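You operate a simulated robot arm through the tools that you are given. There is no shell and no other tool. Be economical: measure what you need, move in short steps, check, and stop when the job is done.

You run a simulated robot arm. Do the job below in one go: nothing can be reset, and whatever is moved stays where it is left.

Task
Put the red clip away, then sand and dust the top tube at mark 1.
Fine: the clip sits at that mark and goes in the grey bench's lower drawer, shut it again; sand all rust off, brush the dust off; pad and brush back. Set down upright: what you pick out, wooden brush.

The check looks at the end state, three seconds after you hand in, the way a careful person would. Anything else that was tipped, shoved, dropped, spilled or broken makes it a failure.

Robot
A 6-joint arm with a two-finger parallel gripper on a trunk, on a base that drives. Base frame: it is fixed to the floor where the robot stands at the start and does not move with it; the origin is under the middle of the robot, x ahead of it, y to its left, z up. Units: m, degrees, N and s.
With the tool pointing down near the work surface it reaches from about 0.14 to 0.74 m from the robot's upright axis, wherever it stands. Its first joint turns from -166.0 to 166.0 degrees. Places, roughly: inside of the lower drawer of the grey bench [0.7, -0.1, 0.4]; lower drawer of the grey bench [0.7, -0.1, 0.5]; red clip, yellow clip [1.75, 2.25, 0.5]; sanding pad (6x5x4 cm) [1, 0, 0.7]; top tube at mark 1 [1.5, 2, 0.5]. Payload 3.91 kg.
The TCP is the grasp point between the finger pads, 0.03 m short of the fingertips. In the tool frame z runs along the fingers and y along their closing line. The gripper opens to 0.11 m. The fingers are 0.02 m wide and 0.01 m thick; the gripper's body (0.048 by 0.112 m) begins 0.055 m behind the TCP.
Orientation is told as [roll, pitch, yaw] about the base's x, y, z axes, in that order, counted from this pose: with the fingers straight down and closing along the base's y, the tool's x points along the base's -x, its y along +y and its z along -z.

Tools
- The arm moves only by the tool nudge_tool. Its arguments are lists of equal length, an entry for each row: "offset": the shift along the base's x, y, z in mm, a list of three; "angular": the turn, a rotation vector about the base's x, y, z in degrees, a list of three. In form: {"offset": [[x, y, z], ...], "angular": [[rx, ry, rz], ...]}. A call has 1 to 8 rows; each row is the pose to reach, as a shift and turn from the pose commanded when the call began. "gripper" is the gripper command, from -1 (fully open) to 1 (shut), values between in proportion, set as the call begins (left out, the last holds). Each row takes 0.2 s and may step no farther than 0.05 m and 8.6 degrees from the row before; otherwise, or with a gripper value out of range, the whole call is refused. A pose out of reach is approached as far as the arm can. The call stops where the force on the tool passes 60 N (or 10 N more than at its start, if that is more) or the arm is blocked; 0.2 s more then pass. The fingers move at their own pace (about 0.045 m/s each) and stop on an object; they squeeze with about 24 N. The grip force told is the motor's: it shows also when the fingers shut on nothing. Time passes only in rows, and 0.2 s behind the last, so rows that repeat a pose let the fingers close. The reply holds the time, the measured pose of the TCP, the force on the tool along the base axes, the opening and the grip force, in the units named above and with some noise, with the torque about the TCP (base axes, N m) and any sound that the robot's microphone picked up.
- Cameras (640 x 400 px; columns grow to the right, rows downward): "scene" is now at [0.015, 0.1452, 1.3043]; the picture's right is [-0.33, -0.94, 0.00], its down [-0.71, 0.25, -0.66] and it looks along [0.62, -0.22, -0.76] (base axes); focal length 295 px, centre (320, 200). "wrist" rides on the gripper at [0.071, 0.022, -0.107] in the tool frame; the picture's right is [-0.29, 0.96, 0.00], its down [-0.76, -0.23, -0.61] and it looks along [-0.58, -0.18, 0.79] (tool axes); focal length 243 px, centre (320, 200). There is no depth. A picture from a camera that has moved, and an enlarged one, comes with that camera's place and axes in the base frame and with its lens. The place of the scene camera against the robot may be out by one fixed shift of up to 0.018 m in any direction.
- camera(camera): a new picture of that camera. No time passes.
- slide_trunk(by): slides the trunk up (or, below 0, down) by that many m; the arm and the scene camera ride with it, the base frame stays. It gives what a move gives, with no picture.
- roll_base(legs): drives the robot by 1 to 6 legs, each [ahead, left, turn to the left] in m, m and degrees, along the robot's own axes; the way and the turn of a leg run together, so that a leg with both is an arc; at most 1.5 m and 180 degrees a leg. The arm and the cameras ride along, it lands a little off, and it stops where it bumps. It gives what a move gives.
- pan_tilt(pan, tilt): turns the head with the scene camera to pan (to the left, within 86 degrees either way) and tilt (down, from -29 to 69), counted from straight ahead of the robot. It gives what a move gives.
- close_up(camera, box): a new picture of the part [left, top, right, bottom] of that camera's present view, enlarged. No time passes.
- sign_off(): hands the job in; it is judged then, once.

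Work in short steps. Places have to be worked out from the pictures, the camera data and where the tool is seen: move nearer, look again, correct. Check each grasp and each placing, and mend what went wrong. You have 120 turns and 98 pictures in all, those below and enlarged ones among them. Open the gripper and draw the arm clear of the work before you hand the job in, unless the task says otherwise; then end with one line.

The tools are called by a JSON object that holds its "method" and its "body". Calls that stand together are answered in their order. nudge_tool: Moves the arm, as the interface text tells. Its arguments: {"type":"object","properties":{"offset":{"type":"array"},"angular":{"type":"array"},"gripper":{"type":"number"}},"required":["offset","angular"]} The other tools are called the same way: slide_trunk (by) slides the trunk up or down; roll_base (legs) drives the base; pan_tilt (pan, tilt) turns the head that bears the scene camera; camera (camera) takes a picture; close_up (camera, box) takes an enlarged picture of a part of a camera's view; sign_off () hands the job in.

At the start:

```text
time_s: 0.0
tool_pos: [0.4447, 0.1416, 0.9827]
orientation: [0.0, 0.0, -0.1]
contact_force: [0.0, -0.1, -0.2]
ft_torque: [-0.03, -0.03, -0.02]
grip_width: 0.1097
gripper_force: 0.1
trunk travel left (down, up): [-0.275, 0.315]
robot x, y, heading: [0.0014, -0.0011, -0.0]
head pan, tilt: [-19.3, 49.1]
```

scene: 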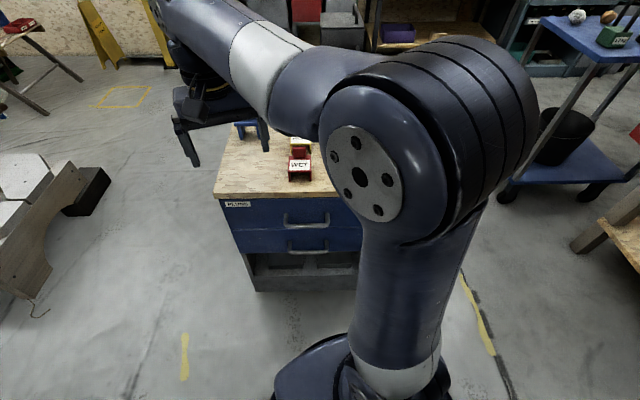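
wrist: 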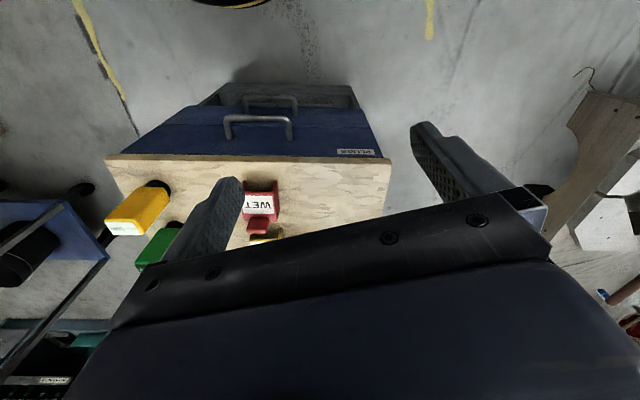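

The bench with drawers is ahead; I look around for the bike and tools first.

{"method": "pan_tilt", "body": {"pan": 50, "tilt": 25}}

{"method": "camera", "body": {"camera": "scene"}}

{"method": "close_up", "body": {"camera": "wrist", "box": [80, 60, 420, 280]}}

```text
time_s: 1.4
tool_pos: [0.4457, 0.1415, 0.9839]
orientation: [-0.1, 0.1, 0.0]
contact_force: [-0.6, 0.0, 0.7]
ft_torque: [-0.01, -0.01, 0.03]
grip_width: 0.1102
gripper_force: 0.1
trunk travel left (down, up): [-0.275, 0.315]
robot x, y, heading: [0.0002, 0.0021, 0.1]
head pan, tilt: [50.0, 25.0]
```

```text
95 pictures are left
camera scene: at [0.0008, 0.2414, 1.3405], right [0.77, -0.64, 0.0], down [-0.27, -0.32, -0.91], along [0.58, 0.69, -0.42], focal length 295 px, centre (320, 200)
```

scene: 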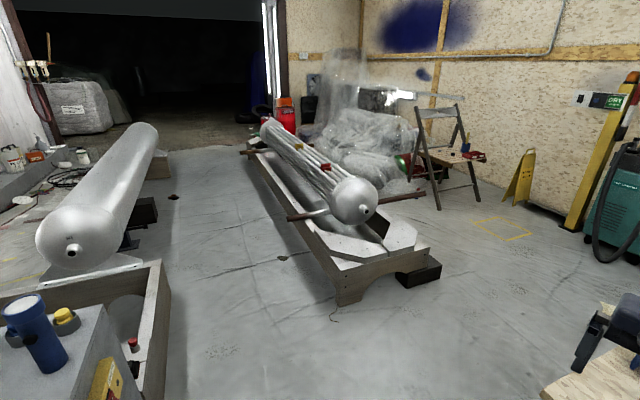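

```text
1.82 times, centred on (250, 170) of wrist
camera zoom: at [0.3733, 0.1638, 1.0912], right [0.29, 0.96, 0.0], down [0.76, -0.23, 0.61], along [0.58, -0.18, -0.79], focal length 441 px, centre (447, 254)
```

zoom: 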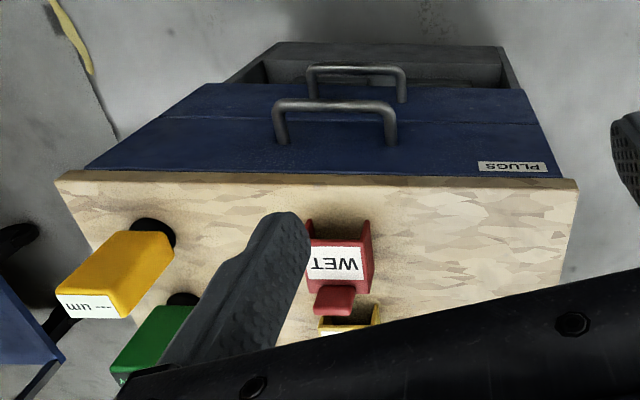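

Bundle of tubes with clips is visible; I zoom on it and on the bench top, and look at the other side.

{"method": "close_up", "body": {"camera": "scene", "box": [230, 100, 430, 240]}}

{"method": "pan_tilt", "body": {"pan": -15, "tilt": 25}}

{"method": "camera", "body": {"camera": "scene"}}

{"method": "pan_tilt", "body": {"pan": -60, "tilt": 30}}

{"method": "camera", "body": {"camera": "scene"}}

```text
2.86 times, centred on (330, 170) of scene
camera zoom: at [0.0008, 0.2414, 1.3405], right [0.77, -0.64, 0.0], down [-0.27, -0.32, -0.91], along [0.58, 0.69, -0.42], focal length 842 px, centre (291, 286)
```

zoom: 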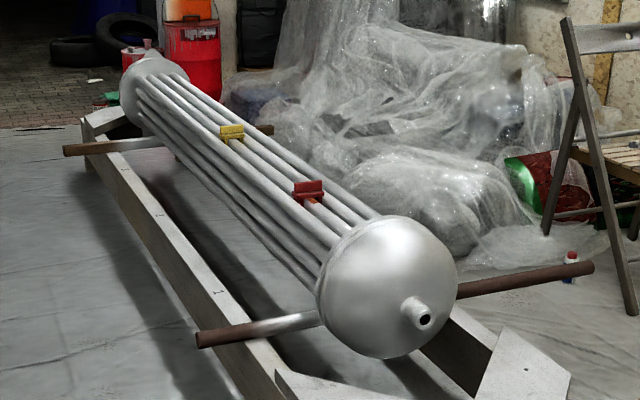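

```text
time_s: 2.8
tool_pos: [0.4439, 0.1419, 0.9834]
orientation: [0.0, -0.1, 0.0]
contact_force: [1.1, 0.5, 0.0]
ft_torque: [0.0, -0.01, -0.03]
grip_width: 0.1098
gripper_force: 0.0
trunk travel left (down, up): [-0.275, 0.315]
robot x, y, heading: [-0.0006, 0.0012, 0.0]
head pan, tilt: [-15.0, 25.0]
```

```text
92 pictures are left
camera scene: at [0.0305, 0.1471, 1.3405], right [-0.26, -0.97, 0.0], down [-0.41, 0.11, -0.91], along [0.88, -0.23, -0.42], focal length 295 px, centre (320, 200)
```

scene: 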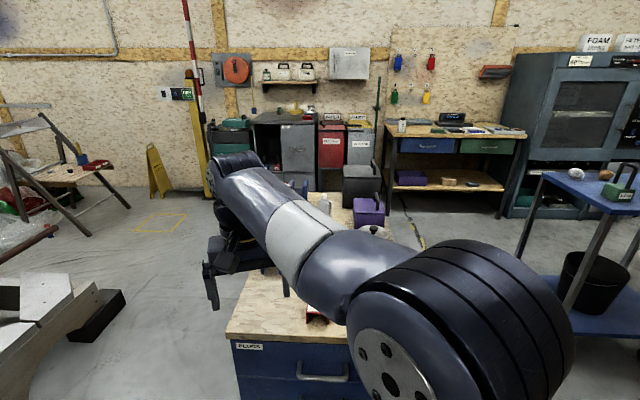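

```text
time_s: 3.9
tool_pos: [0.4434, 0.1414, 0.9838]
orientation: [0.0, 0.1, 0.0]
contact_force: [-0.9, 0.1, 0.3]
ft_torque: [0.05, 0.02, -0.04]
grip_width: 0.1102
gripper_force: 0.1
trunk travel left (down, up): [-0.275, 0.315]
robot x, y, heading: [-0.0007, -0.0027, -0.0]
head pan, tilt: [-60.0, 30.0]
```

```text
91 pictures are left
camera scene: at [-0.0132, 0.0926, 1.3326], right [-0.87, -0.5, 0.0], down [-0.25, 0.43, -0.87], along [0.43, -0.75, -0.5], focal length 295 px, centre (320, 200)
```

scene: 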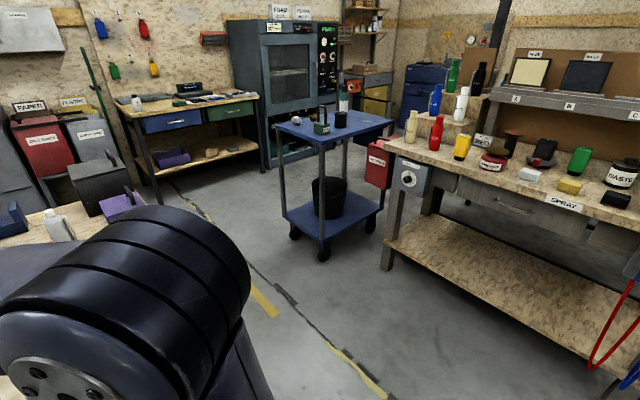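

I swing the arm up and to the left to clear the scene camera's view of the bench top.

{"method": "nudge_tool", "body": {"offset": [[-20, 45, 0], [-40, 90, 0], [-60, 135, 0], [-80, 180, 0], [-100, 225, 0], [-120, 270, 0], [-140, 315, 0], [-160, 360, 0]], "angular": [[0, 0, 0], [0, 0, 0], [0, 0, 0], [0, 0, 0], [0, 0, 0], [0, 0, 0], [0, 0, 0], [0, 0, 0]]}}

{"method": "pan_tilt", "body": {"pan": -15, "tilt": 40}}

{"method": "camera", "body": {"camera": "scene"}}

```text
time_s: 5.7
tool_pos: [0.2825, 0.5055, 0.9865]
orientation: [0.0, 0.0, 0.0]
contact_force: [0.2, -0.3, 0.4]
ft_torque: [0.07, 0.01, 0.01]
grip_width: 0.11
gripper_force: 0.1
trunk travel left (down, up): [-0.275, 0.315]
robot x, y, heading: [0.0026, -0.0007, 0.4]
head pan, tilt: [-60.0, 30.0]
```

```text
time_s: 6.8
tool_pos: [0.283, 0.505, 0.9853]
orientation: [0.0, 0.1, 0.0]
contact_force: [-0.6, -0.9, 0.3]
ft_torque: [-0.02, 0.02, -0.02]
grip_width: 0.1102
gripper_force: 0.1
trunk travel left (down, up): [-0.275, 0.315]
robot x, y, heading: [-0.0016, -0.0004, 0.1]
head pan, tilt: [-15.0, 40.0]
```

```text
90 pictures are left
camera scene: at [0.0236, 0.1489, 1.3172], right [-0.26, -0.97, 0.0], down [-0.62, 0.17, -0.77], along [0.74, -0.2, -0.64], focal length 295 px, centre (320, 200)
```

scene: 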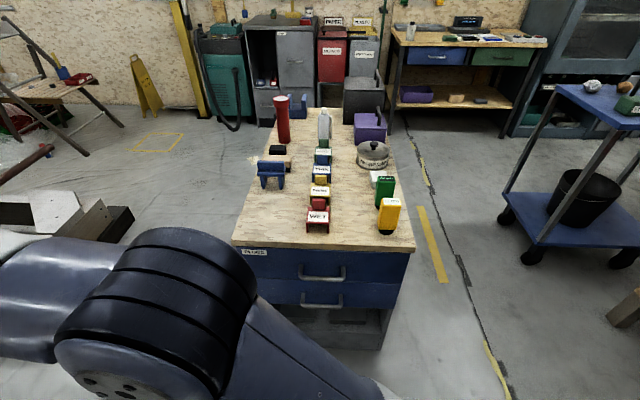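

{"method": "close_up", "body": {"camera": "scene", "box": [230, 80, 430, 205]}}

{"method": "close_up", "body": {"camera": "scene", "box": [220, 180, 420, 360]}}

```text
3.20 times, centred on (330, 142) of scene
camera zoom: at [0.0236, 0.1489, 1.3172], right [-0.26, -0.97, 0.0], down [-0.62, 0.17, -0.77], along [0.74, -0.2, -0.64], focal length 944 px, centre (288, 384)
```

zoom: 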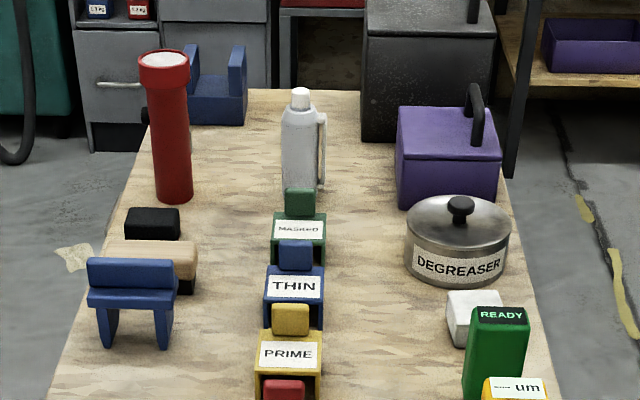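

```text
2.22 times, centred on (320, 270) of scene
camera zoom: at [0.0236, 0.1489, 1.3172], right [-0.26, -0.97, 0.0], down [-0.62, 0.17, -0.77], along [0.74, -0.2, -0.64], focal length 655 px, centre (320, 44)
```

zoom: 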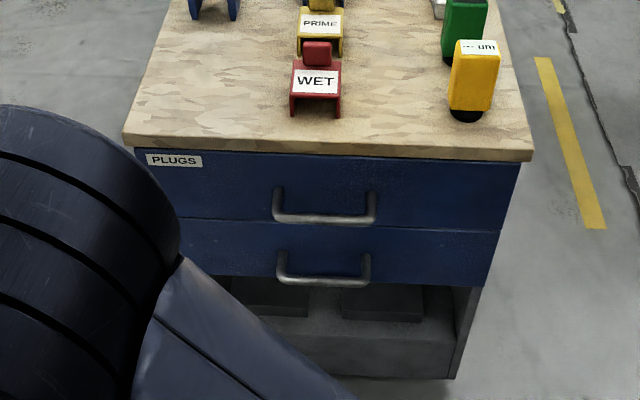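

The bench front is at about x 0.54, handles near z 0.5–0.65. I want to back up a little for the drawer, so check what is beside/behind.

{"method": "pan_tilt", "body": {"pan": 86, "tilt": 35}}

{"method": "camera", "body": {"camera": "scene"}}

{"method": "pan_tilt", "body": {"pan": -86, "tilt": 35}}

{"method": "camera", "body": {"camera": "scene"}}

```text
time_s: 8.6
tool_pos: [0.2831, 0.5056, 0.9856]
orientation: [-0.1, -0.1, 0.0]
contact_force: [0.6, -0.4, 0.4]
ft_torque: [0.01, -0.02, -0.02]
grip_width: 0.11
gripper_force: 0.1
trunk travel left (down, up): [-0.275, 0.315]
robot x, y, heading: [0.0002, 0.0017, -0.0]
head pan, tilt: [85.9, 35.0]
```

```text
87 pictures are left
camera scene: at [-0.0522, 0.2588, 1.3247], right [1.0, -0.07, 0.0], down [-0.04, -0.57, -0.82], along [0.06, 0.82, -0.57], focal length 295 px, centre (320, 200)
```

scene: 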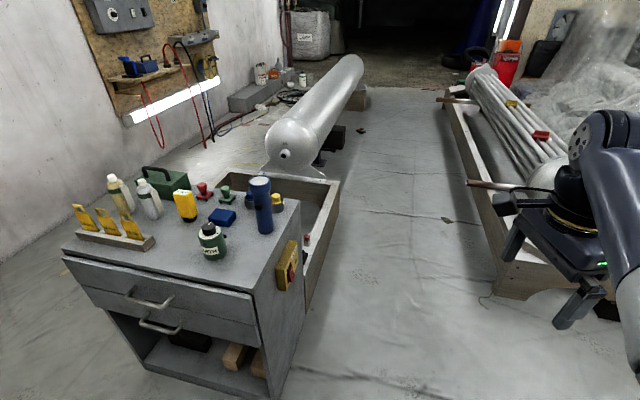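

```text
time_s: 11.2
tool_pos: [0.2833, 0.5047, 0.9857]
orientation: [0.1, 0.0, 0.0]
contact_force: [1.0, 0.3, -1.3]
ft_torque: [-0.01, -0.02, 0.01]
grip_width: 0.1101
gripper_force: 0.1
trunk travel left (down, up): [-0.275, 0.315]
robot x, y, heading: [0.0003, 0.001, -0.1]
head pan, tilt: [-85.9, 35.0]
```

```text
86 pictures are left
camera scene: at [-0.0522, 0.0831, 1.3248], right [-1.0, -0.07, 0.0], down [-0.04, 0.57, -0.82], along [0.06, -0.82, -0.57], focal length 295 px, centre (320, 200)
```

scene: 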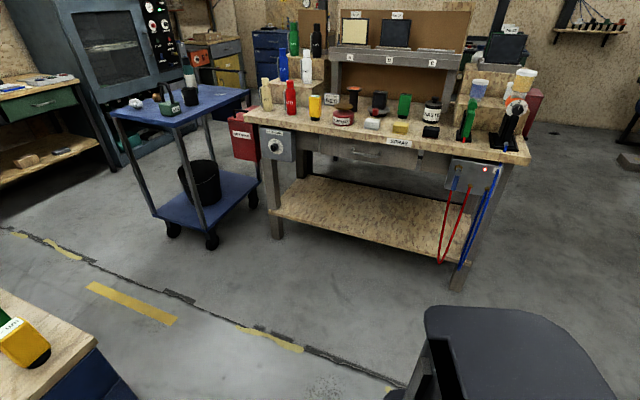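

Floor near the robot is clear behind-left/right. I back up 0.2 m and lower the trunk, then turn the tool horizontal with vertical closing.

{"method": "roll_base", "body": {"legs": [[-0.2, 0, 0]]}}

{"method": "slide_trunk", "body": {"by": -0.2}}

{"method": "nudge_tool", "body": {"offset": [[20, -20, 0], [40, -40, 0], [60, -60, 0], [80, -80, 0], [100, -100, 0], [100, -120, 0], [100, -140, 0], [100, -160, 0]], "angular": [[4.9, -4.9, -4.9], [9.8, -9.8, -9.8], [14.7, -14.7, -14.7], [19.6, -19.6, -19.6], [24.5, -24.5, -24.5], [29.4, -29.4, -29.4], [34.3, -34.3, -34.3], [39.2, -39.2, -39.2]]}}

```text
time_s: 12.8
tool_pos: [0.0849, 0.5051, 0.9853]
orientation: [0.0, 0.0, -0.2]
contact_force: [0.4, 0.8, -0.2]
ft_torque: [0.01, 0.02, 0.03]
grip_width: 0.1101
gripper_force: 0.0
trunk travel left (down, up): [-0.275, 0.315]
robot x, y, heading: [-0.199, -0.0017, -0.2]
head pan, tilt: [-85.9, 35.0]
```

```text
time_s: 14.9
tool_pos: [0.0852, 0.5036, 0.7852]
orientation: [0.0, 0.0, -0.2]
contact_force: [0.5, 0.0, 0.9]
ft_torque: [0.01, -0.01, 0.0]
grip_width: 0.11
gripper_force: 0.1
trunk travel left (down, up): [-0.075, 0.515]
robot x, y, heading: [-0.203, -0.0002, -0.2]
head pan, tilt: [-85.9, 35.0]
```

```text
time_s: 16.7
tool_pos: [0.1848, 0.3455, 0.7844]
orientation: [51.9, -19.0, -51.9]
contact_force: [0.4, 0.5, -0.3]
ft_torque: [0.02, 0.0, 0.01]
grip_width: 0.11
gripper_force: 0.2
trunk travel left (down, up): [-0.075, 0.515]
robot x, y, heading: [-0.1982, 0.0001, -0.2]
head pan, tilt: [-85.9, 35.0]
```

Finish the reorientation while heading to a point in front of the handles.

{"method": "nudge_tool", "body": {"offset": [[13, -37, -25], [26, -74, -50], [39, -111, -75], [52, -148, -100], [65, -185, -125], [78, -222, -150], [90, -260, -180]], "angular": [[4.3, -4.3, -4.3], [8.6, -8.6, -8.6], [12.9, -12.9, -12.9], [17.2, -17.2, -17.2], [21.5, -21.5, -21.5], [25.8, -25.8, -25.8], [30.1, -30.1, -30.1]]}}

{"method": "camera", "body": {"camera": "wrist"}}

{"method": "pan_tilt", "body": {"pan": -10, "tilt": 40}}

{"method": "camera", "body": {"camera": "scene"}}

```text
time_s: 18.2
tool_pos: [0.1923, 0.1421, 0.7527]
orientation: [69.2, -10.2, -73.0]
contact_force: [0.7, -0.3, 0.1]
ft_torque: [0.03, 0.01, 0.01]
grip_width: 0.1101
gripper_force: 0.0
out of reach, approached as far as the arm can: row 2, 3, 4, 5, 6, 7
trunk travel left (down, up): [-0.075, 0.515]
robot x, y, heading: [-0.1986, 0.0035, -0.2]
head pan, tilt: [-85.9, 35.0]
stopped in row 7: the arm was blocked; the commanded pose is now the measured one
```

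```text
85 pictures are left
camera wrist: at [0.0802, 0.1914, 0.7986], right [0.36, -0.02, 0.93], down [-0.4, -0.91, 0.14], along [0.84, -0.42, -0.34], focal length 243 px, centre (320, 200)
```

wrist: 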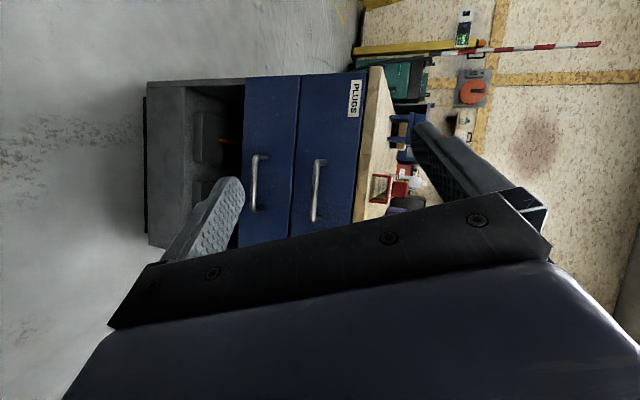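

```text
time_s: 19.6
tool_pos: [0.193, 0.1413, 0.7565]
orientation: [69.2, -10.1, -72.9]
contact_force: [-0.7, 0.3, -0.3]
ft_torque: [-0.02, -0.02, 0.01]
grip_width: 0.1099
gripper_force: 0.1
trunk travel left (down, up): [-0.075, 0.515]
robot x, y, heading: [-0.1989, 0.0007, -0.1]
head pan, tilt: [-10.0, 40.0]
```

```text
84 pictures are left
camera scene: at [-0.1555, 0.1605, 1.1156], right [-0.18, -0.98, 0.01], down [-0.65, 0.11, -0.76], along [0.74, -0.14, -0.66], focal length 295 px, centre (320, 200)
```

scene: 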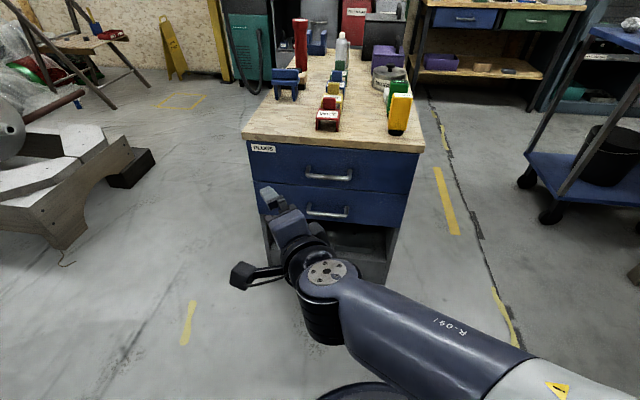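

Triangulated lower handle: about [0.51, 0.00, 0.465], upper at z 0.62. I lower the trunk the rest and move forward to a pregrasp while finishing the turn.

{"method": "slide_trunk", "body": {"by": -0.07}}

{"method": "nudge_tool", "body": {"offset": [[40, -18, -27], [75, -36, -54], [105, -54, -82], [130, -70, -110], [150, -88, -138], [170, -105, -165], [190, -122, -192], [200, -141, -220]], "angular": [[1.6, -2.4, -1.9], [3.3, -4.8, -3.7], [4.9, -7.1, -5.6], [6.6, -9.5, -7.5], [8.2, -11.9, -9.3], [9.8, -14.3, -11.2], [11.5, -16.6, -13.0], [13.1, -19, -14.9]]}}

{"method": "camera", "body": {"camera": "wrist"}}

```text
time_s: 20.7
tool_pos: [0.191, 0.1395, 0.6823]
orientation: [69.0, -10.1, -72.7]
contact_force: [1.0, -0.7, -0.2]
ft_torque: [0.01, 0.01, -0.04]
grip_width: 0.1102
gripper_force: 0.1
trunk travel left (down, up): [-0.005, 0.585]
robot x, y, heading: [-0.1989, -0.0001, -0.8]
head pan, tilt: [-10.0, 40.0]
```

```text
refused: row 1 steps farther than a row can; nothing moved
```

```text
83 pictures are left
camera wrist: at [0.0794, 0.1891, 0.7289], right [0.37, -0.02, 0.93], down [-0.4, -0.91, 0.14], along [0.84, -0.42, -0.34], focal length 243 px, centre (320, 200)
```

wrist: 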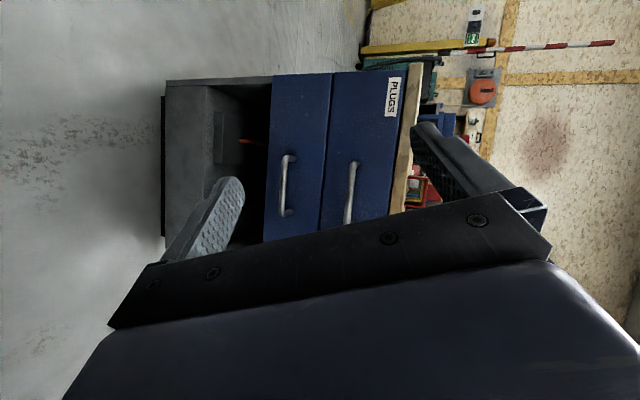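

First row was just too long; I resend with even steps.

{"method": "nudge_tool", "body": {"offset": [[35, -18, -27], [70, -36, -54], [98, -54, -82], [125, -70, -110], [148, -88, -138], [170, -105, -165], [190, -122, -192], [205, -141, -220]], "angular": [[1.6, -2.4, -1.9], [3.3, -4.8, -3.7], [4.9, -7.1, -5.6], [6.6, -9.5, -7.5], [8.2, -11.9, -9.3], [9.8, -14.3, -11.2], [11.5, -16.6, -13.0], [13.1, -19, -14.9]]}}

{"method": "camera", "body": {"camera": "wrist"}}

```text
time_s: 21.2
tool_pos: [0.1826, 0.1779, 0.6963]
orientation: [70.5, -8.7, -62.5]
contact_force: [1.2, 0.1, 0.0]
ft_torque: [0.01, 0.02, 0.02]
grip_width: 0.1097
gripper_force: 0.1
out of reach, approached as far as the arm can: row 1, 2
trunk travel left (down, up): [-0.005, 0.585]
robot x, y, heading: [-0.2, 0.0006, -0.3]
head pan, tilt: [-10.0, 40.0]
stopped in row 2: the arm was blocked; the commanded pose is now the measured one
```

```text
82 pictures are left
camera wrist: at [0.0638, 0.2046, 0.7408], right [0.35, 0.01, 0.94], down [-0.23, -0.97, 0.1], along [0.91, -0.25, -0.34], focal length 243 px, centre (320, 200)
```

wrist: 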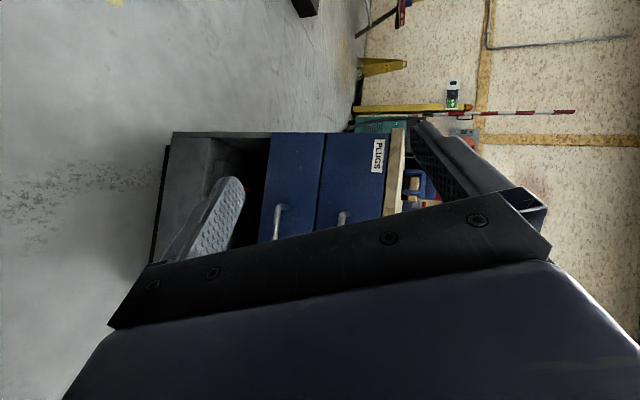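

Something in the wrist limits this; I test pure forward translation at the present orientation.

{"method": "nudge_tool", "body": {"offset": [[40, 0, 0], [80, 0, 0], [120, 0, 0], [160, 0, 0], [200, 0, 0]], "angular": [[0, 0, 0], [0, 0, 0], [0, 0, 0], [0, 0, 0], [0, 0, 0]]}}

{"method": "camera", "body": {"camera": "scene"}}

```text
time_s: 22.4
tool_pos: [0.38, 0.1762, 0.7065]
orientation: [72.1, -9.0, -63.3]
contact_force: [-0.6, 0.6, -0.8]
ft_torque: [-0.01, 0.01, 0.01]
grip_width: 0.1101
gripper_force: 0.1
out of reach, approached as far as the arm can: row 1, 2
trunk travel left (down, up): [-0.005, 0.585]
robot x, y, heading: [-0.2026, -0.0006, -0.4]
head pan, tilt: [-10.0, 40.0]
```

```text
81 pictures are left
camera scene: at [-0.1737, 0.1565, 1.0472], right [-0.18, -0.98, 0.0], down [-0.63, 0.11, -0.77], along [0.75, -0.14, -0.64], focal length 295 px, centre (320, 200)
```

scene: 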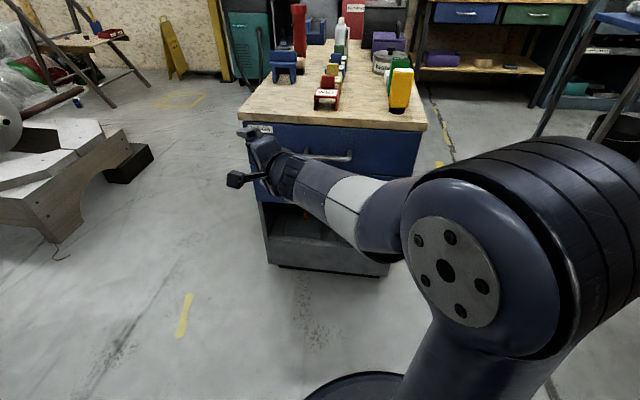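

Farther out it is reachable. Now go down to the handle's height while finishing the turn.

{"method": "nudge_tool", "body": {"offset": [[0, -22, -34], [0, -44, -68], [0, -66, -102], [5, -88, -136], [10, -110, -170], [20, -140, -205], [30, -176, -241]], "angular": [[1.8, -2.2, -3.6], [3.7, -4.4, -7.2], [5.5, -6.6, -10.8], [7.4, -8.8, -14.3], [9.2, -11, -17.9], [11.1, -13.2, -21.5], [12.9, -15.4, -25.1]]}}

{"method": "camera", "body": {"camera": "wrist"}}

{"method": "camera", "body": {"camera": "scene"}}

```text
refused: row 7 steps farther than a row can; nothing moved
```

```text
80 pictures are left
camera wrist: at [0.2593, 0.2042, 0.7484], right [0.33, 0.0, 0.95], down [-0.24, -0.97, 0.09], along [0.91, -0.25, -0.31], focal length 243 px, centre (320, 200)
```

wrist: 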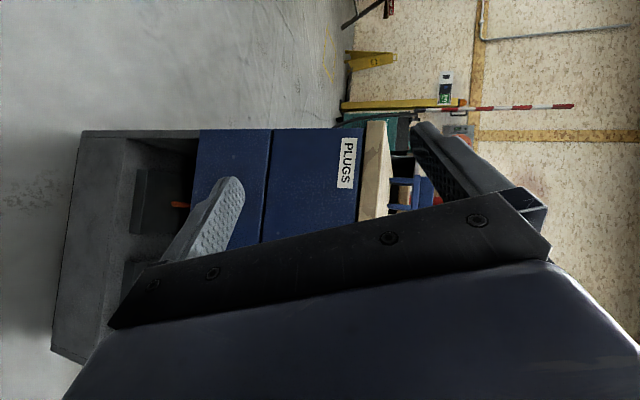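

```text
79 pictures are left
camera scene: at [-0.1737, 0.1565, 1.0472], right [-0.18, -0.98, 0.0], down [-0.63, 0.11, -0.77], along [0.75, -0.14, -0.64], focal length 295 px, centre (320, 200)
```

scene: 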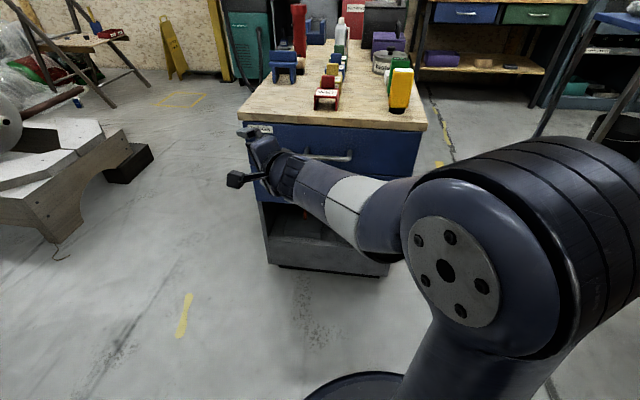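

Resend with uniform steps.

{"method": "nudge_tool", "body": {"offset": [[0, -21, -30], [0, -42, -60], [0, -64, -90], [0, -85, -120], [0, -106, -150], [0, -128, -180], [10, -149, -210], [20, -170, -241]], "angular": [[1.6, -1.9, -3.1], [3.2, -3.9, -6.3], [4.8, -5.8, -9.4], [6.5, -7.7, -12.6], [8.1, -9.6, -15.7], [9.7, -11.6, -18.8], [11.3, -13.5, -22], [12.9, -15.4, -25.1]]}}

```text
time_s: 24.2
tool_pos: [0.3972, 0.0066, 0.469]
orientation: [90.1, 0.0, -90.1]
contact_force: [0.0, -0.3, -0.7]
ft_torque: [0.01, 0.01, 0.0]
grip_width: 0.11
gripper_force: 0.0
trunk travel left (down, up): [-0.005, 0.585]
robot x, y, heading: [-0.1968, -0.0008, -0.3]
head pan, tilt: [-10.0, 40.0]
```

Exactly oriented. I look to check handle alignment.

{"method": "camera", "body": {"camera": "wrist"}}

{"method": "camera", "body": {"camera": "scene"}}

```text
78 pictures are left
camera wrist: at [0.2892, 0.0777, 0.4907], right [0.0, -0.29, 0.96], down [-0.61, -0.76, -0.23], along [0.79, -0.58, -0.18], focal length 243 px, centre (320, 200)
```

wrist: 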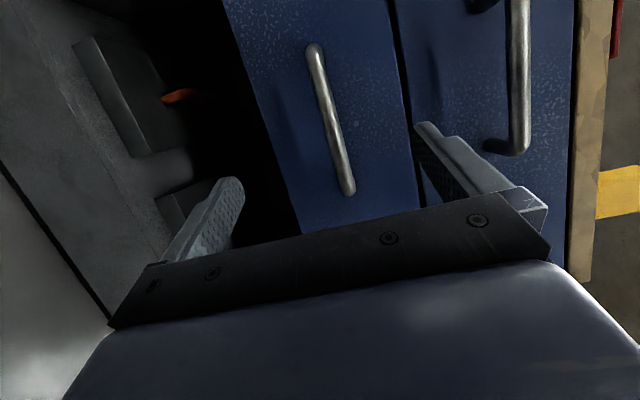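

```text
77 pictures are left
camera scene: at [-0.1736, 0.1566, 1.0473], right [-0.18, -0.98, 0.0], down [-0.63, 0.11, -0.77], along [0.75, -0.14, -0.64], focal length 295 px, centre (320, 200)
```

scene: 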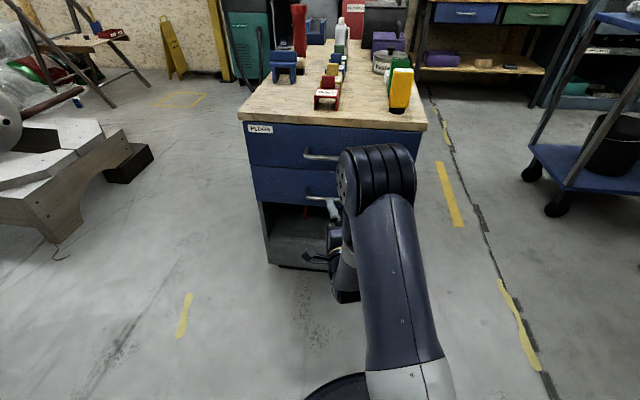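

Handle spans y −0.08…0.058 at z ≈ 0.475. Advance onto it and close.

{"method": "nudge_tool", "body": {"offset": [[35, -5, 5], [70, -10, 6], [105, -15, 6]], "angular": [[0, 0, 0], [0, 0, 0], [0, 0, 0]]}}

{"method": "camera", "body": {"camera": "wrist"}}

```text
time_s: 25.0
tool_pos: [0.4987, -0.0082, 0.4739]
orientation: [89.9, -0.1, -90.0]
contact_force: [-60.6, 3.8, -0.2]
ft_torque: [0.19, -3.57, -0.48]
grip_width: 0.1103
gripper_force: 0.1
trunk travel left (down, up): [-0.005, 0.585]
robot x, y, heading: [-0.1974, 0.0014, -0.3]
head pan, tilt: [-10.0, 40.0]
```

```text
76 pictures are left
camera wrist: at [0.3915, 0.0623, 0.4958], right [0.0, -0.29, 0.96], down [-0.61, -0.76, -0.23], along [0.79, -0.58, -0.18], focal length 243 px, centre (320, 200)
```

wrist: 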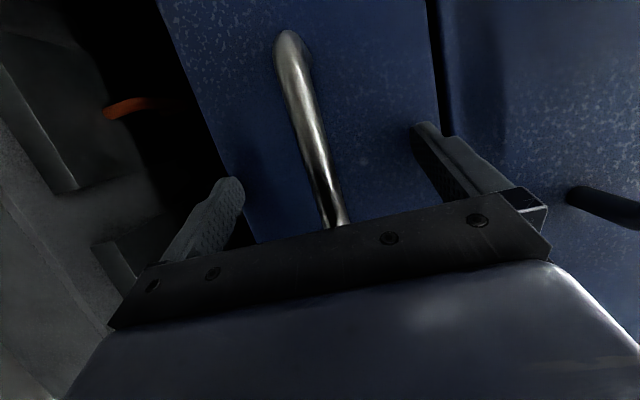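

Fingertips touch the drawer face (x≈0.53). Ease back 4 mm and close on the bar.

{"method": "nudge_tool", "body": {"offset": [[-8, 0, 0], [-8, 0, 0], [-8, 0, 0], [-8, 0, 0], [-8, 0, 0], [-8, 0, 0]], "angular": [[0, 0, 0], [0, 0, 0], [0, 0, 0], [0, 0, 0], [0, 0, 0], [0, 0, 0]], "gripper": 1}}

```text
time_s: 26.4
tool_pos: [0.4941, -0.0091, 0.478]
orientation: [90.5, -0.1, -89.9]
contact_force: [-2.4, 0.3, 18.7]
ft_torque: [-0.12, 0.16, 0.01]
grip_width: 0.0136
gripper_force: 30.0
trunk travel left (down, up): [-0.005, 0.585]
robot x, y, heading: [-0.2009, 0.0002, -0.4]
head pan, tilt: [-10.0, 40.0]
```

Gripped the bar (14 mm). Pull out in small steps, with a slight upward correction.

{"method": "nudge_tool", "body": {"offset": [[-15, 0, 5], [-35, 0, 5], [-60, 0, 5], [-85, 0, 5], [-110, 0, 5], [-135, 0, 5]], "angular": [[0, 0, 0], [0, 0, 0], [0, 0, 0], [0, 0, 0], [0, 0, 0], [0, 0, 0]]}}

{"method": "camera", "body": {"camera": "scene"}}

```text
time_s: 27.8
tool_pos: [0.3565, -0.0077, 0.478]
orientation: [89.8, -0.1, -89.8]
contact_force: [9.8, 30.4, -1.8]
ft_torque: [0.19, -0.08, -0.14]
grip_width: 0.0138
gripper_force: 45.4
trunk travel left (down, up): [-0.005, 0.585]
robot x, y, heading: [-0.197, -0.0021, -0.5]
head pan, tilt: [-10.0, 40.0]
```

```text
75 pictures are left
camera scene: at [-0.1731, 0.1575, 1.0469], right [-0.18, -0.98, 0.0], down [-0.63, 0.11, -0.77], along [0.75, -0.14, -0.64], focal length 295 px, centre (320, 200)
```

scene: 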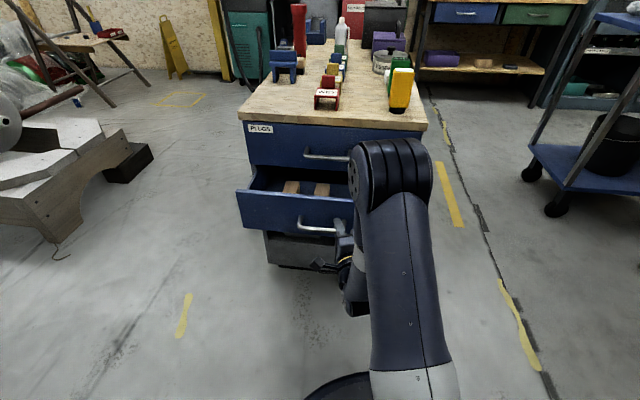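

Drawer opens and holds some wooden blocks. Continue pulling with a slight +y correction.

{"method": "nudge_tool", "body": {"offset": [[-20, 5, 0], [-40, 6, 0], [-60, 7, 0], [-80, 8, 0]], "angular": [[0, 0, 0], [0, 0, 0], [0, 0, 0], [0, 0, 0]]}}

{"method": "camera", "body": {"camera": "scene"}}

```text
time_s: 28.8
tool_pos: [0.2775, 0.0021, 0.4779]
orientation: [90.1, 0.0, -89.9]
contact_force: [11.4, 30.0, 12.8]
ft_torque: [0.08, 0.08, -0.03]
grip_width: 0.0137
gripper_force: 45.3
trunk travel left (down, up): [-0.005, 0.585]
robot x, y, heading: [-0.1991, 0.0023, -0.1]
head pan, tilt: [-10.0, 40.0]
```

```text
74 pictures are left
camera scene: at [-0.1735, 0.1576, 1.0473], right [-0.18, -0.98, 0.0], down [-0.63, 0.11, -0.77], along [0.75, -0.14, -0.64], focal length 295 px, centre (320, 200)
```

scene: 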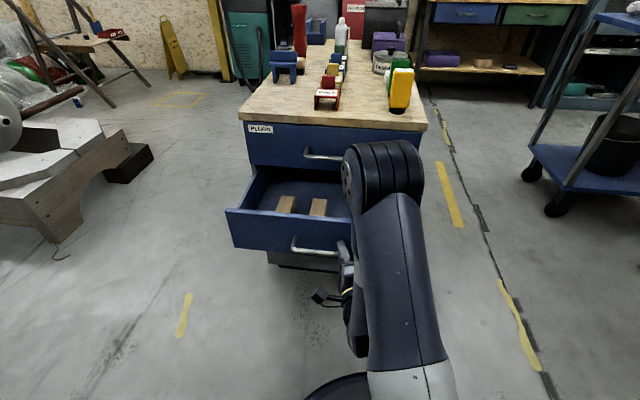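

Drawer open ~0.22 m. Release and drive back to clear the handle.

{"method": "nudge_tool", "body": {"offset": [[0, 0, 0], [0, 0, 0], [0, 0, 0], [0, 0, 0], [0, 0, 0]], "angular": [[0, 0, 0], [0, 0, 0], [0, 0, 0], [0, 0, 0], [0, 0, 0]], "gripper": -0.2}}

{"method": "roll_base", "body": {"legs": [[-0.15, 0, 0]]}}

{"method": "camera", "body": {"camera": "scene"}}

```text
time_s: 30.0
tool_pos: [0.2782, 0.0012, 0.4784]
orientation: [90.1, 0.0, -90.0]
contact_force: [-0.1, 0.4, -0.3]
ft_torque: [-0.02, -0.01, -0.02]
grip_width: 0.066
gripper_force: 0.1
trunk travel left (down, up): [-0.005, 0.585]
robot x, y, heading: [-0.1975, -0.0005, -0.3]
head pan, tilt: [-10.0, 40.0]
```

```text
time_s: 31.4
tool_pos: [0.1295, -0.0005, 0.4781]
orientation: [90.1, 0.0, -90.1]
contact_force: [0.4, -0.2, 1.2]
ft_torque: [0.0, -0.01, 0.0]
grip_width: 0.0659
gripper_force: 0.0
trunk travel left (down, up): [-0.005, 0.585]
robot x, y, heading: [-0.3394, 0.0017, -0.4]
head pan, tilt: [-10.0, 40.0]
```

```text
73 pictures are left
camera scene: at [-0.3205, 0.157, 1.0472], right [-0.18, -0.98, 0.0], down [-0.63, 0.11, -0.77], along [0.75, -0.14, -0.64], focal length 295 px, centre (320, 200)
```

scene: 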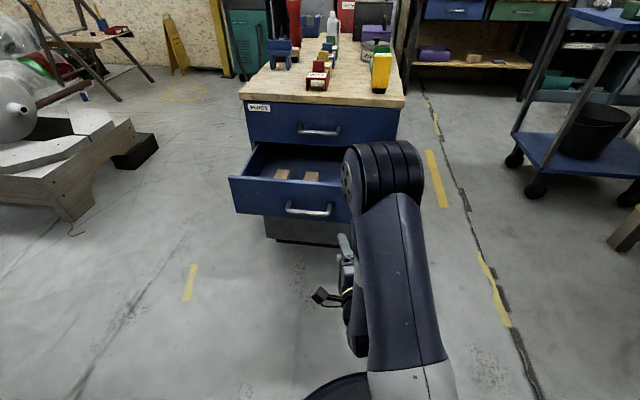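

Next: raise the trunk and turn the tool back to pointing down, then drive to the tubes.

{"method": "slide_trunk", "body": {"by": 0.42}}

{"method": "nudge_tool", "body": {"offset": [[0, 20, 10], [0, 40, 20], [0, 60, 30], [0, 80, 40], [0, 100, 50], [0, 120, 60], [0, 140, 70], [0, 160, 80]], "angular": [[-4.9, 4.9, 4.9], [-9.8, 9.8, 9.8], [-14.7, 14.7, 14.7], [-19.6, 19.6, 19.6], [-24.5, 24.5, 24.5], [-29.4, 29.4, 29.4], [-34.3, 34.3, 34.3], [-39.2, 39.2, 39.2]]}}

```text
refused: 0.42 is not a number from -0.4 to 0.4
```

```text
time_s: 33.2
tool_pos: [0.1302, 0.1462, 0.5284]
orientation: [39.6, -18.8, -39.1]
contact_force: [0.3, -0.2, -0.9]
ft_torque: [0.01, -0.09, 0.07]
grip_width: 0.0661
gripper_force: 0.1
out of reach, approached as far as the arm can: row 8
trunk travel left (down, up): [-0.005, 0.585]
robot x, y, heading: [-0.3444, 0.0025, 0.0]
head pan, tilt: [-10.0, 40.0]
```

{"method": "slide_trunk", "body": {"by": 0.4}}

{"method": "nudge_tool", "body": {"offset": [[0, 0, 5], [0, 0, 10], [0, 0, 15], [0, 0, 15], [0, 0, 15], [0, 0, 15], [0, 0, 15]], "angular": [[-4.3, 4.3, 4.3], [-8.6, 8.6, 8.6], [-12.9, 12.9, 12.9], [-17.2, 17.2, 17.2], [-21.5, 21.5, 21.5], [-25.8, 25.8, 25.8], [-30.1, 30.1, 30.1]], "gripper": -1}}

{"method": "pan_tilt", "body": {"pan": 50, "tilt": 35}}

{"method": "camera", "body": {"camera": "scene"}}

```text
time_s: 37.0
tool_pos: [0.1281, 0.1435, 0.9278]
orientation: [39.2, -19.4, -38.2]
contact_force: [0.1, 0.2, -0.2]
ft_torque: [0.0, 0.01, -0.02]
grip_width: 0.0659
gripper_force: 0.1
trunk travel left (down, up): [-0.405, 0.185]
robot x, y, heading: [-0.342, 0.0009, -0.5]
head pan, tilt: [-10.0, 40.0]
```

```text
time_s: 38.6
tool_pos: [0.1143, 0.0673, 0.8891]
orientation: [13.1, -2.2, 0.9]
contact_force: [-1.4, -0.6, 0.6]
ft_torque: [-0.03, 0.0, -0.01]
grip_width: 0.1101
gripper_force: 0.1
out of reach, approached as far as the arm can: row 1, 2, 3, 4, 5, 6, 7
trunk travel left (down, up): [-0.405, 0.185]
robot x, y, heading: [-0.3475, 0.0007, -0.2]
head pan, tilt: [-10.0, 40.0]
```

```text
time_s: 39.9
tool_pos: [0.1147, 0.0678, 0.8909]
orientation: [13.1, -2.3, 0.8]
contact_force: [-0.3, -0.4, 0.2]
ft_torque: [-0.01, 0.01, -0.01]
grip_width: 0.1101
gripper_force: 0.0
trunk travel left (down, up): [-0.405, 0.185]
robot x, y, heading: [-0.3468, -0.0002, -0.3]
head pan, tilt: [50.0, 35.0]
```

```text
72 pictures are left
camera scene: at [-0.3472, 0.2394, 1.4548], right [0.76, -0.65, 0.0], down [-0.37, -0.44, -0.82], along [0.53, 0.62, -0.57], focal length 295 px, centre (320, 200)
```

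scene: 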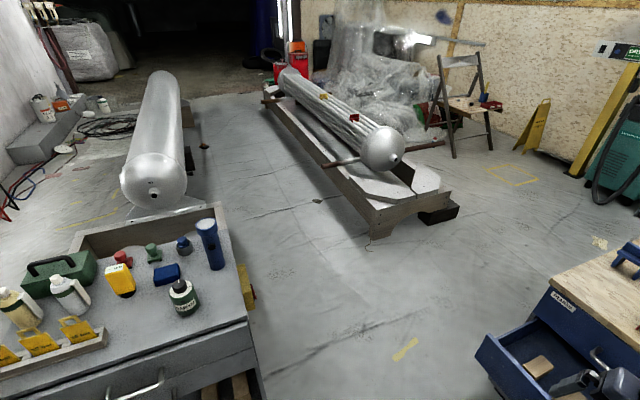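

Level the tool first; then zoom on the small dark thing on the floor and on the route.

{"method": "nudge_tool", "body": {"offset": [[0, 10, 15], [0, 20, 30]], "angular": [[-6.5, 1, 0], [-13, 2.2, -1]]}}

{"method": "close_up", "body": {"camera": "scene", "box": [180, 60, 480, 260]}}

```text
time_s: 40.5
tool_pos: [0.1148, 0.0669, 0.889]
orientation: [13.2, -2.3, 0.8]
contact_force: [0.3, 0.6, 0.4]
ft_torque: [0.0, -0.02, 0.01]
grip_width: 0.1103
gripper_force: 0.0
out of reach, approached as far as the arm can: row 1, 2
trunk travel left (down, up): [-0.405, 0.185]
robot x, y, heading: [-0.3478, 0.0045, -0.2]
head pan, tilt: [50.0, 35.0]
```

```text
2.00 times, centred on (330, 160) of scene
camera zoom: at [-0.3473, 0.2394, 1.4548], right [0.76, -0.65, 0.0], down [-0.37, -0.44, -0.82], along [0.53, 0.63, -0.57], focal length 590 px, centre (300, 280)
```

zoom: 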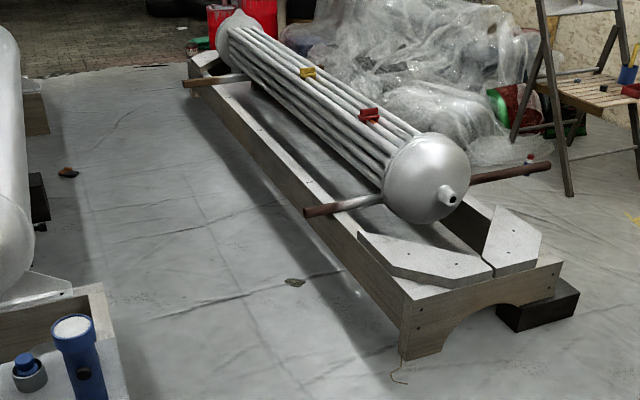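

The arm is jammed at a joint limit here; extend forward a bit then level.

{"method": "nudge_tool", "body": {"offset": [[40, 20, 10], [80, 40, 20], [120, 60, 40], [120, 80, 60], [120, 80, 60]], "angular": [[0, 0, 0], [0, 0, 0], [-4, 1, 0], [-8, 1.5, 0], [-13, 2.3, -0.8]]}}

```text
time_s: 41.7
tool_pos: [0.2144, 0.0733, 0.9065]
orientation: [14.5, -2.7, 2.7]
contact_force: [-0.4, 0.3, -0.3]
ft_torque: [0.01, 0.02, 0.02]
grip_width: 0.1101
gripper_force: 0.0
out of reach, approached as far as the arm can: row 1, 2, 3, 4, 5
trunk travel left (down, up): [-0.405, 0.185]
robot x, y, heading: [-0.3467, -0.0005, -0.2]
head pan, tilt: [50.0, 35.0]
```

Try moving left (where the orientation was fine before).

{"method": "nudge_tool", "body": {"offset": [[-20, 45, 5], [-40, 90, 10], [-60, 135, 15], [-80, 180, 20], [-100, 225, 20], [-120, 270, 20], [-130, 310, 20]], "angular": [[0, 0, 0], [0, 0, 0], [0, 0, 0], [-3, 0, 0], [-6, 1, 0], [-10, 2, 0], [-14.5, 2.7, -2.7]]}}

{"method": "camera", "body": {"camera": "scene"}}

```text
time_s: 43.3
tool_pos: [0.1392, 0.1273, 0.855]
orientation: [12.6, -2.3, 8.1]
contact_force: [0.7, -0.4, -0.6]
ft_torque: [0.01, 0.02, 0.03]
grip_width: 0.1101
gripper_force: 0.1
out of reach, approached as far as the arm can: row 1, 2, 3, 4, 5, 6, 7
trunk travel left (down, up): [-0.405, 0.185]
robot x, y, heading: [-0.3473, 0.004, -0.3]
head pan, tilt: [50.0, 35.0]
```

```text
70 pictures are left
camera scene: at [-0.347, 0.2396, 1.4547], right [0.76, -0.65, 0.0], down [-0.37, -0.44, -0.82], along [0.53, 0.63, -0.57], focal length 295 px, centre (320, 200)
```

scene: 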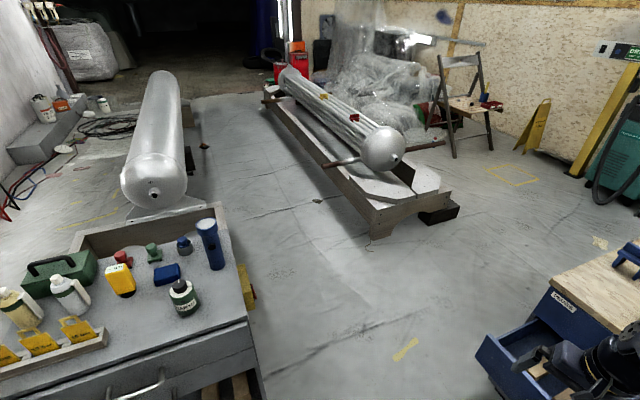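

It looks like the last joint is at its stop; rotate yaw the other way while leveling.

{"method": "nudge_tool", "body": {"offset": [[0, 0, 10], [0, 0, 20], [0, 0, 30], [0, 0, 30], [0, 0, 30], [0, 0, 30]], "angular": [[0, 0, 8], [0, 0, 16], [0, 0, 24], [-4, 0, 30], [-8, 1, 36], [-12, 2, 42]]}}

{"method": "pan_tilt", "body": {"pan": 5, "tilt": 50}}

{"method": "camera", "body": {"camera": "scene"}}

```text
time_s: 44.7
tool_pos: [0.1173, 0.1327, 0.8626]
orientation: [13.3, -4.1, 39.9]
contact_force: [0.6, 0.4, -0.8]
ft_torque: [0.01, -0.01, 0.02]
grip_width: 0.11
gripper_force: 0.1
out of reach, approached as far as the arm can: row 3, 4, 5, 6
trunk travel left (down, up): [-0.405, 0.185]
robot x, y, heading: [-0.3459, 0.0006, -0.4]
head pan, tilt: [50.0, 35.0]
```

```text
time_s: 45.9
tool_pos: [0.1155, 0.1317, 0.8648]
orientation: [13.3, -4.1, 39.8]
contact_force: [0.7, -0.4, 1.0]
ft_torque: [0.0, 0.01, -0.01]
grip_width: 0.1099
gripper_force: 0.0
trunk travel left (down, up): [-0.405, 0.185]
robot x, y, heading: [-0.3487, -0.0027, -0.3]
head pan, tilt: [5.0, 50.0]
```

```text
69 pictures are left
camera scene: at [-0.3274, 0.1786, 1.4331], right [0.08, -1.0, 0.0], down [-0.76, -0.06, -0.64], along [0.64, 0.05, -0.77], focal length 295 px, centre (320, 200)
```

scene: 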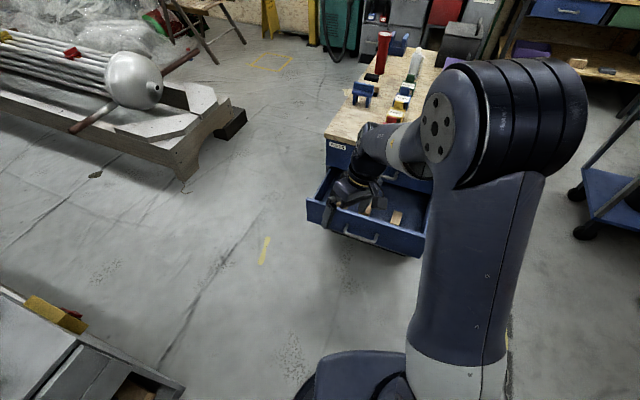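

The wrist seems caught in a wrong branch. I retrace: undo yaw, rotate back to the tilted orientation at the spot where it worked (rel. 0.385, 0.345), then level there.

{"method": "nudge_tool", "body": {"offset": [[10, 0, 10], [20, 0, 20], [30, 0, 30], [40, 0, 40], [50, 0, 50]], "angular": [[0, 0, -8], [0, 0, -16], [0, 0, -24], [0, 0, -32], [0, 1.5, -39]]}}

{"method": "nudge_tool", "body": {"offset": [[-10, 25, 25], [-20, 50, 50], [-30, 75, 75], [-45, 100, 100], [-60, 125, 120], [-80, 150, 150], [-100, 175, 175], [-120, 205, 200]], "angular": [[3.5, -4, -5.3], [7.1, -8, -10.7], [10.6, -12, -16], [14.2, -16, -21.4], [17.7, -20, -26.7], [21.2, -24, -32.1], [24.8, -28, -37.4], [28.3, -31.9, -42.8]]}}

```text
time_s: 47.0
tool_pos: [0.1642, 0.0749, 0.9018]
orientation: [13.7, -3.0, 2.1]
contact_force: [-0.5, 0.1, 0.3]
ft_torque: [-0.03, -0.01, 0.01]
grip_width: 0.1101
gripper_force: 0.1
out of reach, approached as far as the arm can: row 4, 5
trunk travel left (down, up): [-0.405, 0.185]
robot x, y, heading: [-0.3443, 0.0046, -0.3]
head pan, tilt: [5.0, 50.0]
```

```text
time_s: 48.9
tool_pos: [0.0387, 0.2791, 1.096]
orientation: [52.8, -19.8, -51.8]
contact_force: [0.3, 0.4, -0.4]
ft_torque: [0.04, 0.01, -0.04]
grip_width: 0.1103
gripper_force: 0.0
out of reach, approached as far as the arm can: row 1, 2, 3, 4, 5, 6, 7
trunk travel left (down, up): [-0.405, 0.185]
robot x, y, heading: [-0.3484, 0.001, -0.2]
head pan, tilt: [5.0, 50.0]
```

Reached. Now reverse the original path: level while moving left and back.

{"method": "nudge_tool", "body": {"offset": [[0, 30, 0], [0, 60, 5], [0, 80, 10], [-20, 100, 15], [-40, 130, 20], [-60, 160, 20], [-80, 190, 20], [-100, 220, 20]], "angular": [[-4.9, 4.9, 4.9], [-9.8, 9.8, 9.8], [-14.7, 14.7, 14.7], [-19.6, 19.6, 19.6], [-24.5, 24.5, 24.5], [-29.4, 29.4, 29.4], [-34.3, 34.3, 34.3], [-39.2, 39.2, 39.2]]}}

```text
time_s: 50.6
tool_pos: [-0.0547, 0.4972, 1.1215]
orientation: [0.8, -0.3, 0.3]
contact_force: [-0.6, -0.3, -0.8]
ft_torque: [0.04, -0.05, 0.01]
grip_width: 0.1102
gripper_force: 0.0
trunk travel left (down, up): [-0.405, 0.185]
robot x, y, heading: [-0.3449, 0.0017, -0.1]
head pan, tilt: [5.0, 50.0]
```

Back in the good branch. Bring the tool ahead and drive between the carts toward the tubes.

{"method": "nudge_tool", "body": {"offset": [[22, -45, 0], [44, -90, 0], [66, -135, 0], [88, -180, 0], [110, -225, 0], [130, -270, 0], [140, -315, 0], [140, -350, 0]], "angular": [[0, 0, 0], [0, 0, 0], [0, 0, 0], [0, 0, 0], [0, 0, 0], [0, 0, 0], [0, 0, 0], [0, 0, 0]]}}

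{"method": "roll_base", "body": {"legs": [[0.15, 0.33, 0], [0.6, 0.37, 0], [0.18, 0.3, 0]]}}

{"method": "pan_tilt", "body": {"pan": 70, "tilt": 40}}

{"method": "camera", "body": {"camera": "scene"}}

```text
time_s: 52.5
tool_pos: [0.0831, 0.1469, 1.1173]
orientation: [0.9, -0.3, 0.3]
contact_force: [0.4, 0.3, -0.4]
ft_torque: [-0.02, 0.02, 0.01]
grip_width: 0.1103
gripper_force: 0.0
trunk travel left (down, up): [-0.405, 0.185]
robot x, y, heading: [-0.3458, 0.0035, -0.1]
head pan, tilt: [5.0, 50.0]
```

```text
time_s: 60.1
tool_pos: [1.0099, 1.1299, 1.1179]
orientation: [0.9, -0.4, -1.0]
contact_force: [0.1, 0.3, 0.1]
ft_torque: [0.01, 0.0, -0.04]
grip_width: 0.1098
gripper_force: 0.0
trunk travel left (down, up): [-0.405, 0.185]
robot x, y, heading: [0.5809, 0.9937, -1.8]
head pan, tilt: [5.0, 50.0]
```

```text
time_s: 61.4
tool_pos: [1.0111, 1.1298, 1.1183]
orientation: [1.0, -0.4, -1.0]
contact_force: [0.2, -0.1, 0.1]
ft_torque: [0.02, 0.05, 0.01]
grip_width: 0.1099
gripper_force: 0.2
trunk travel left (down, up): [-0.405, 0.185]
robot x, y, heading: [0.5774, 0.9922, -1.5]
head pan, tilt: [70.0, 40.0]
```

```text
68 pictures are left
camera scene: at [0.5545, 1.2434, 1.4472], right [0.93, -0.37, 0.0], down [-0.24, -0.6, -0.77], along [0.28, 0.71, -0.64], focal length 295 px, centre (320, 200)
```

scene: 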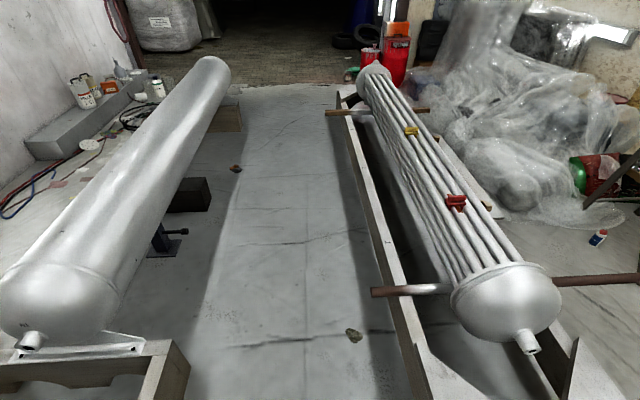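

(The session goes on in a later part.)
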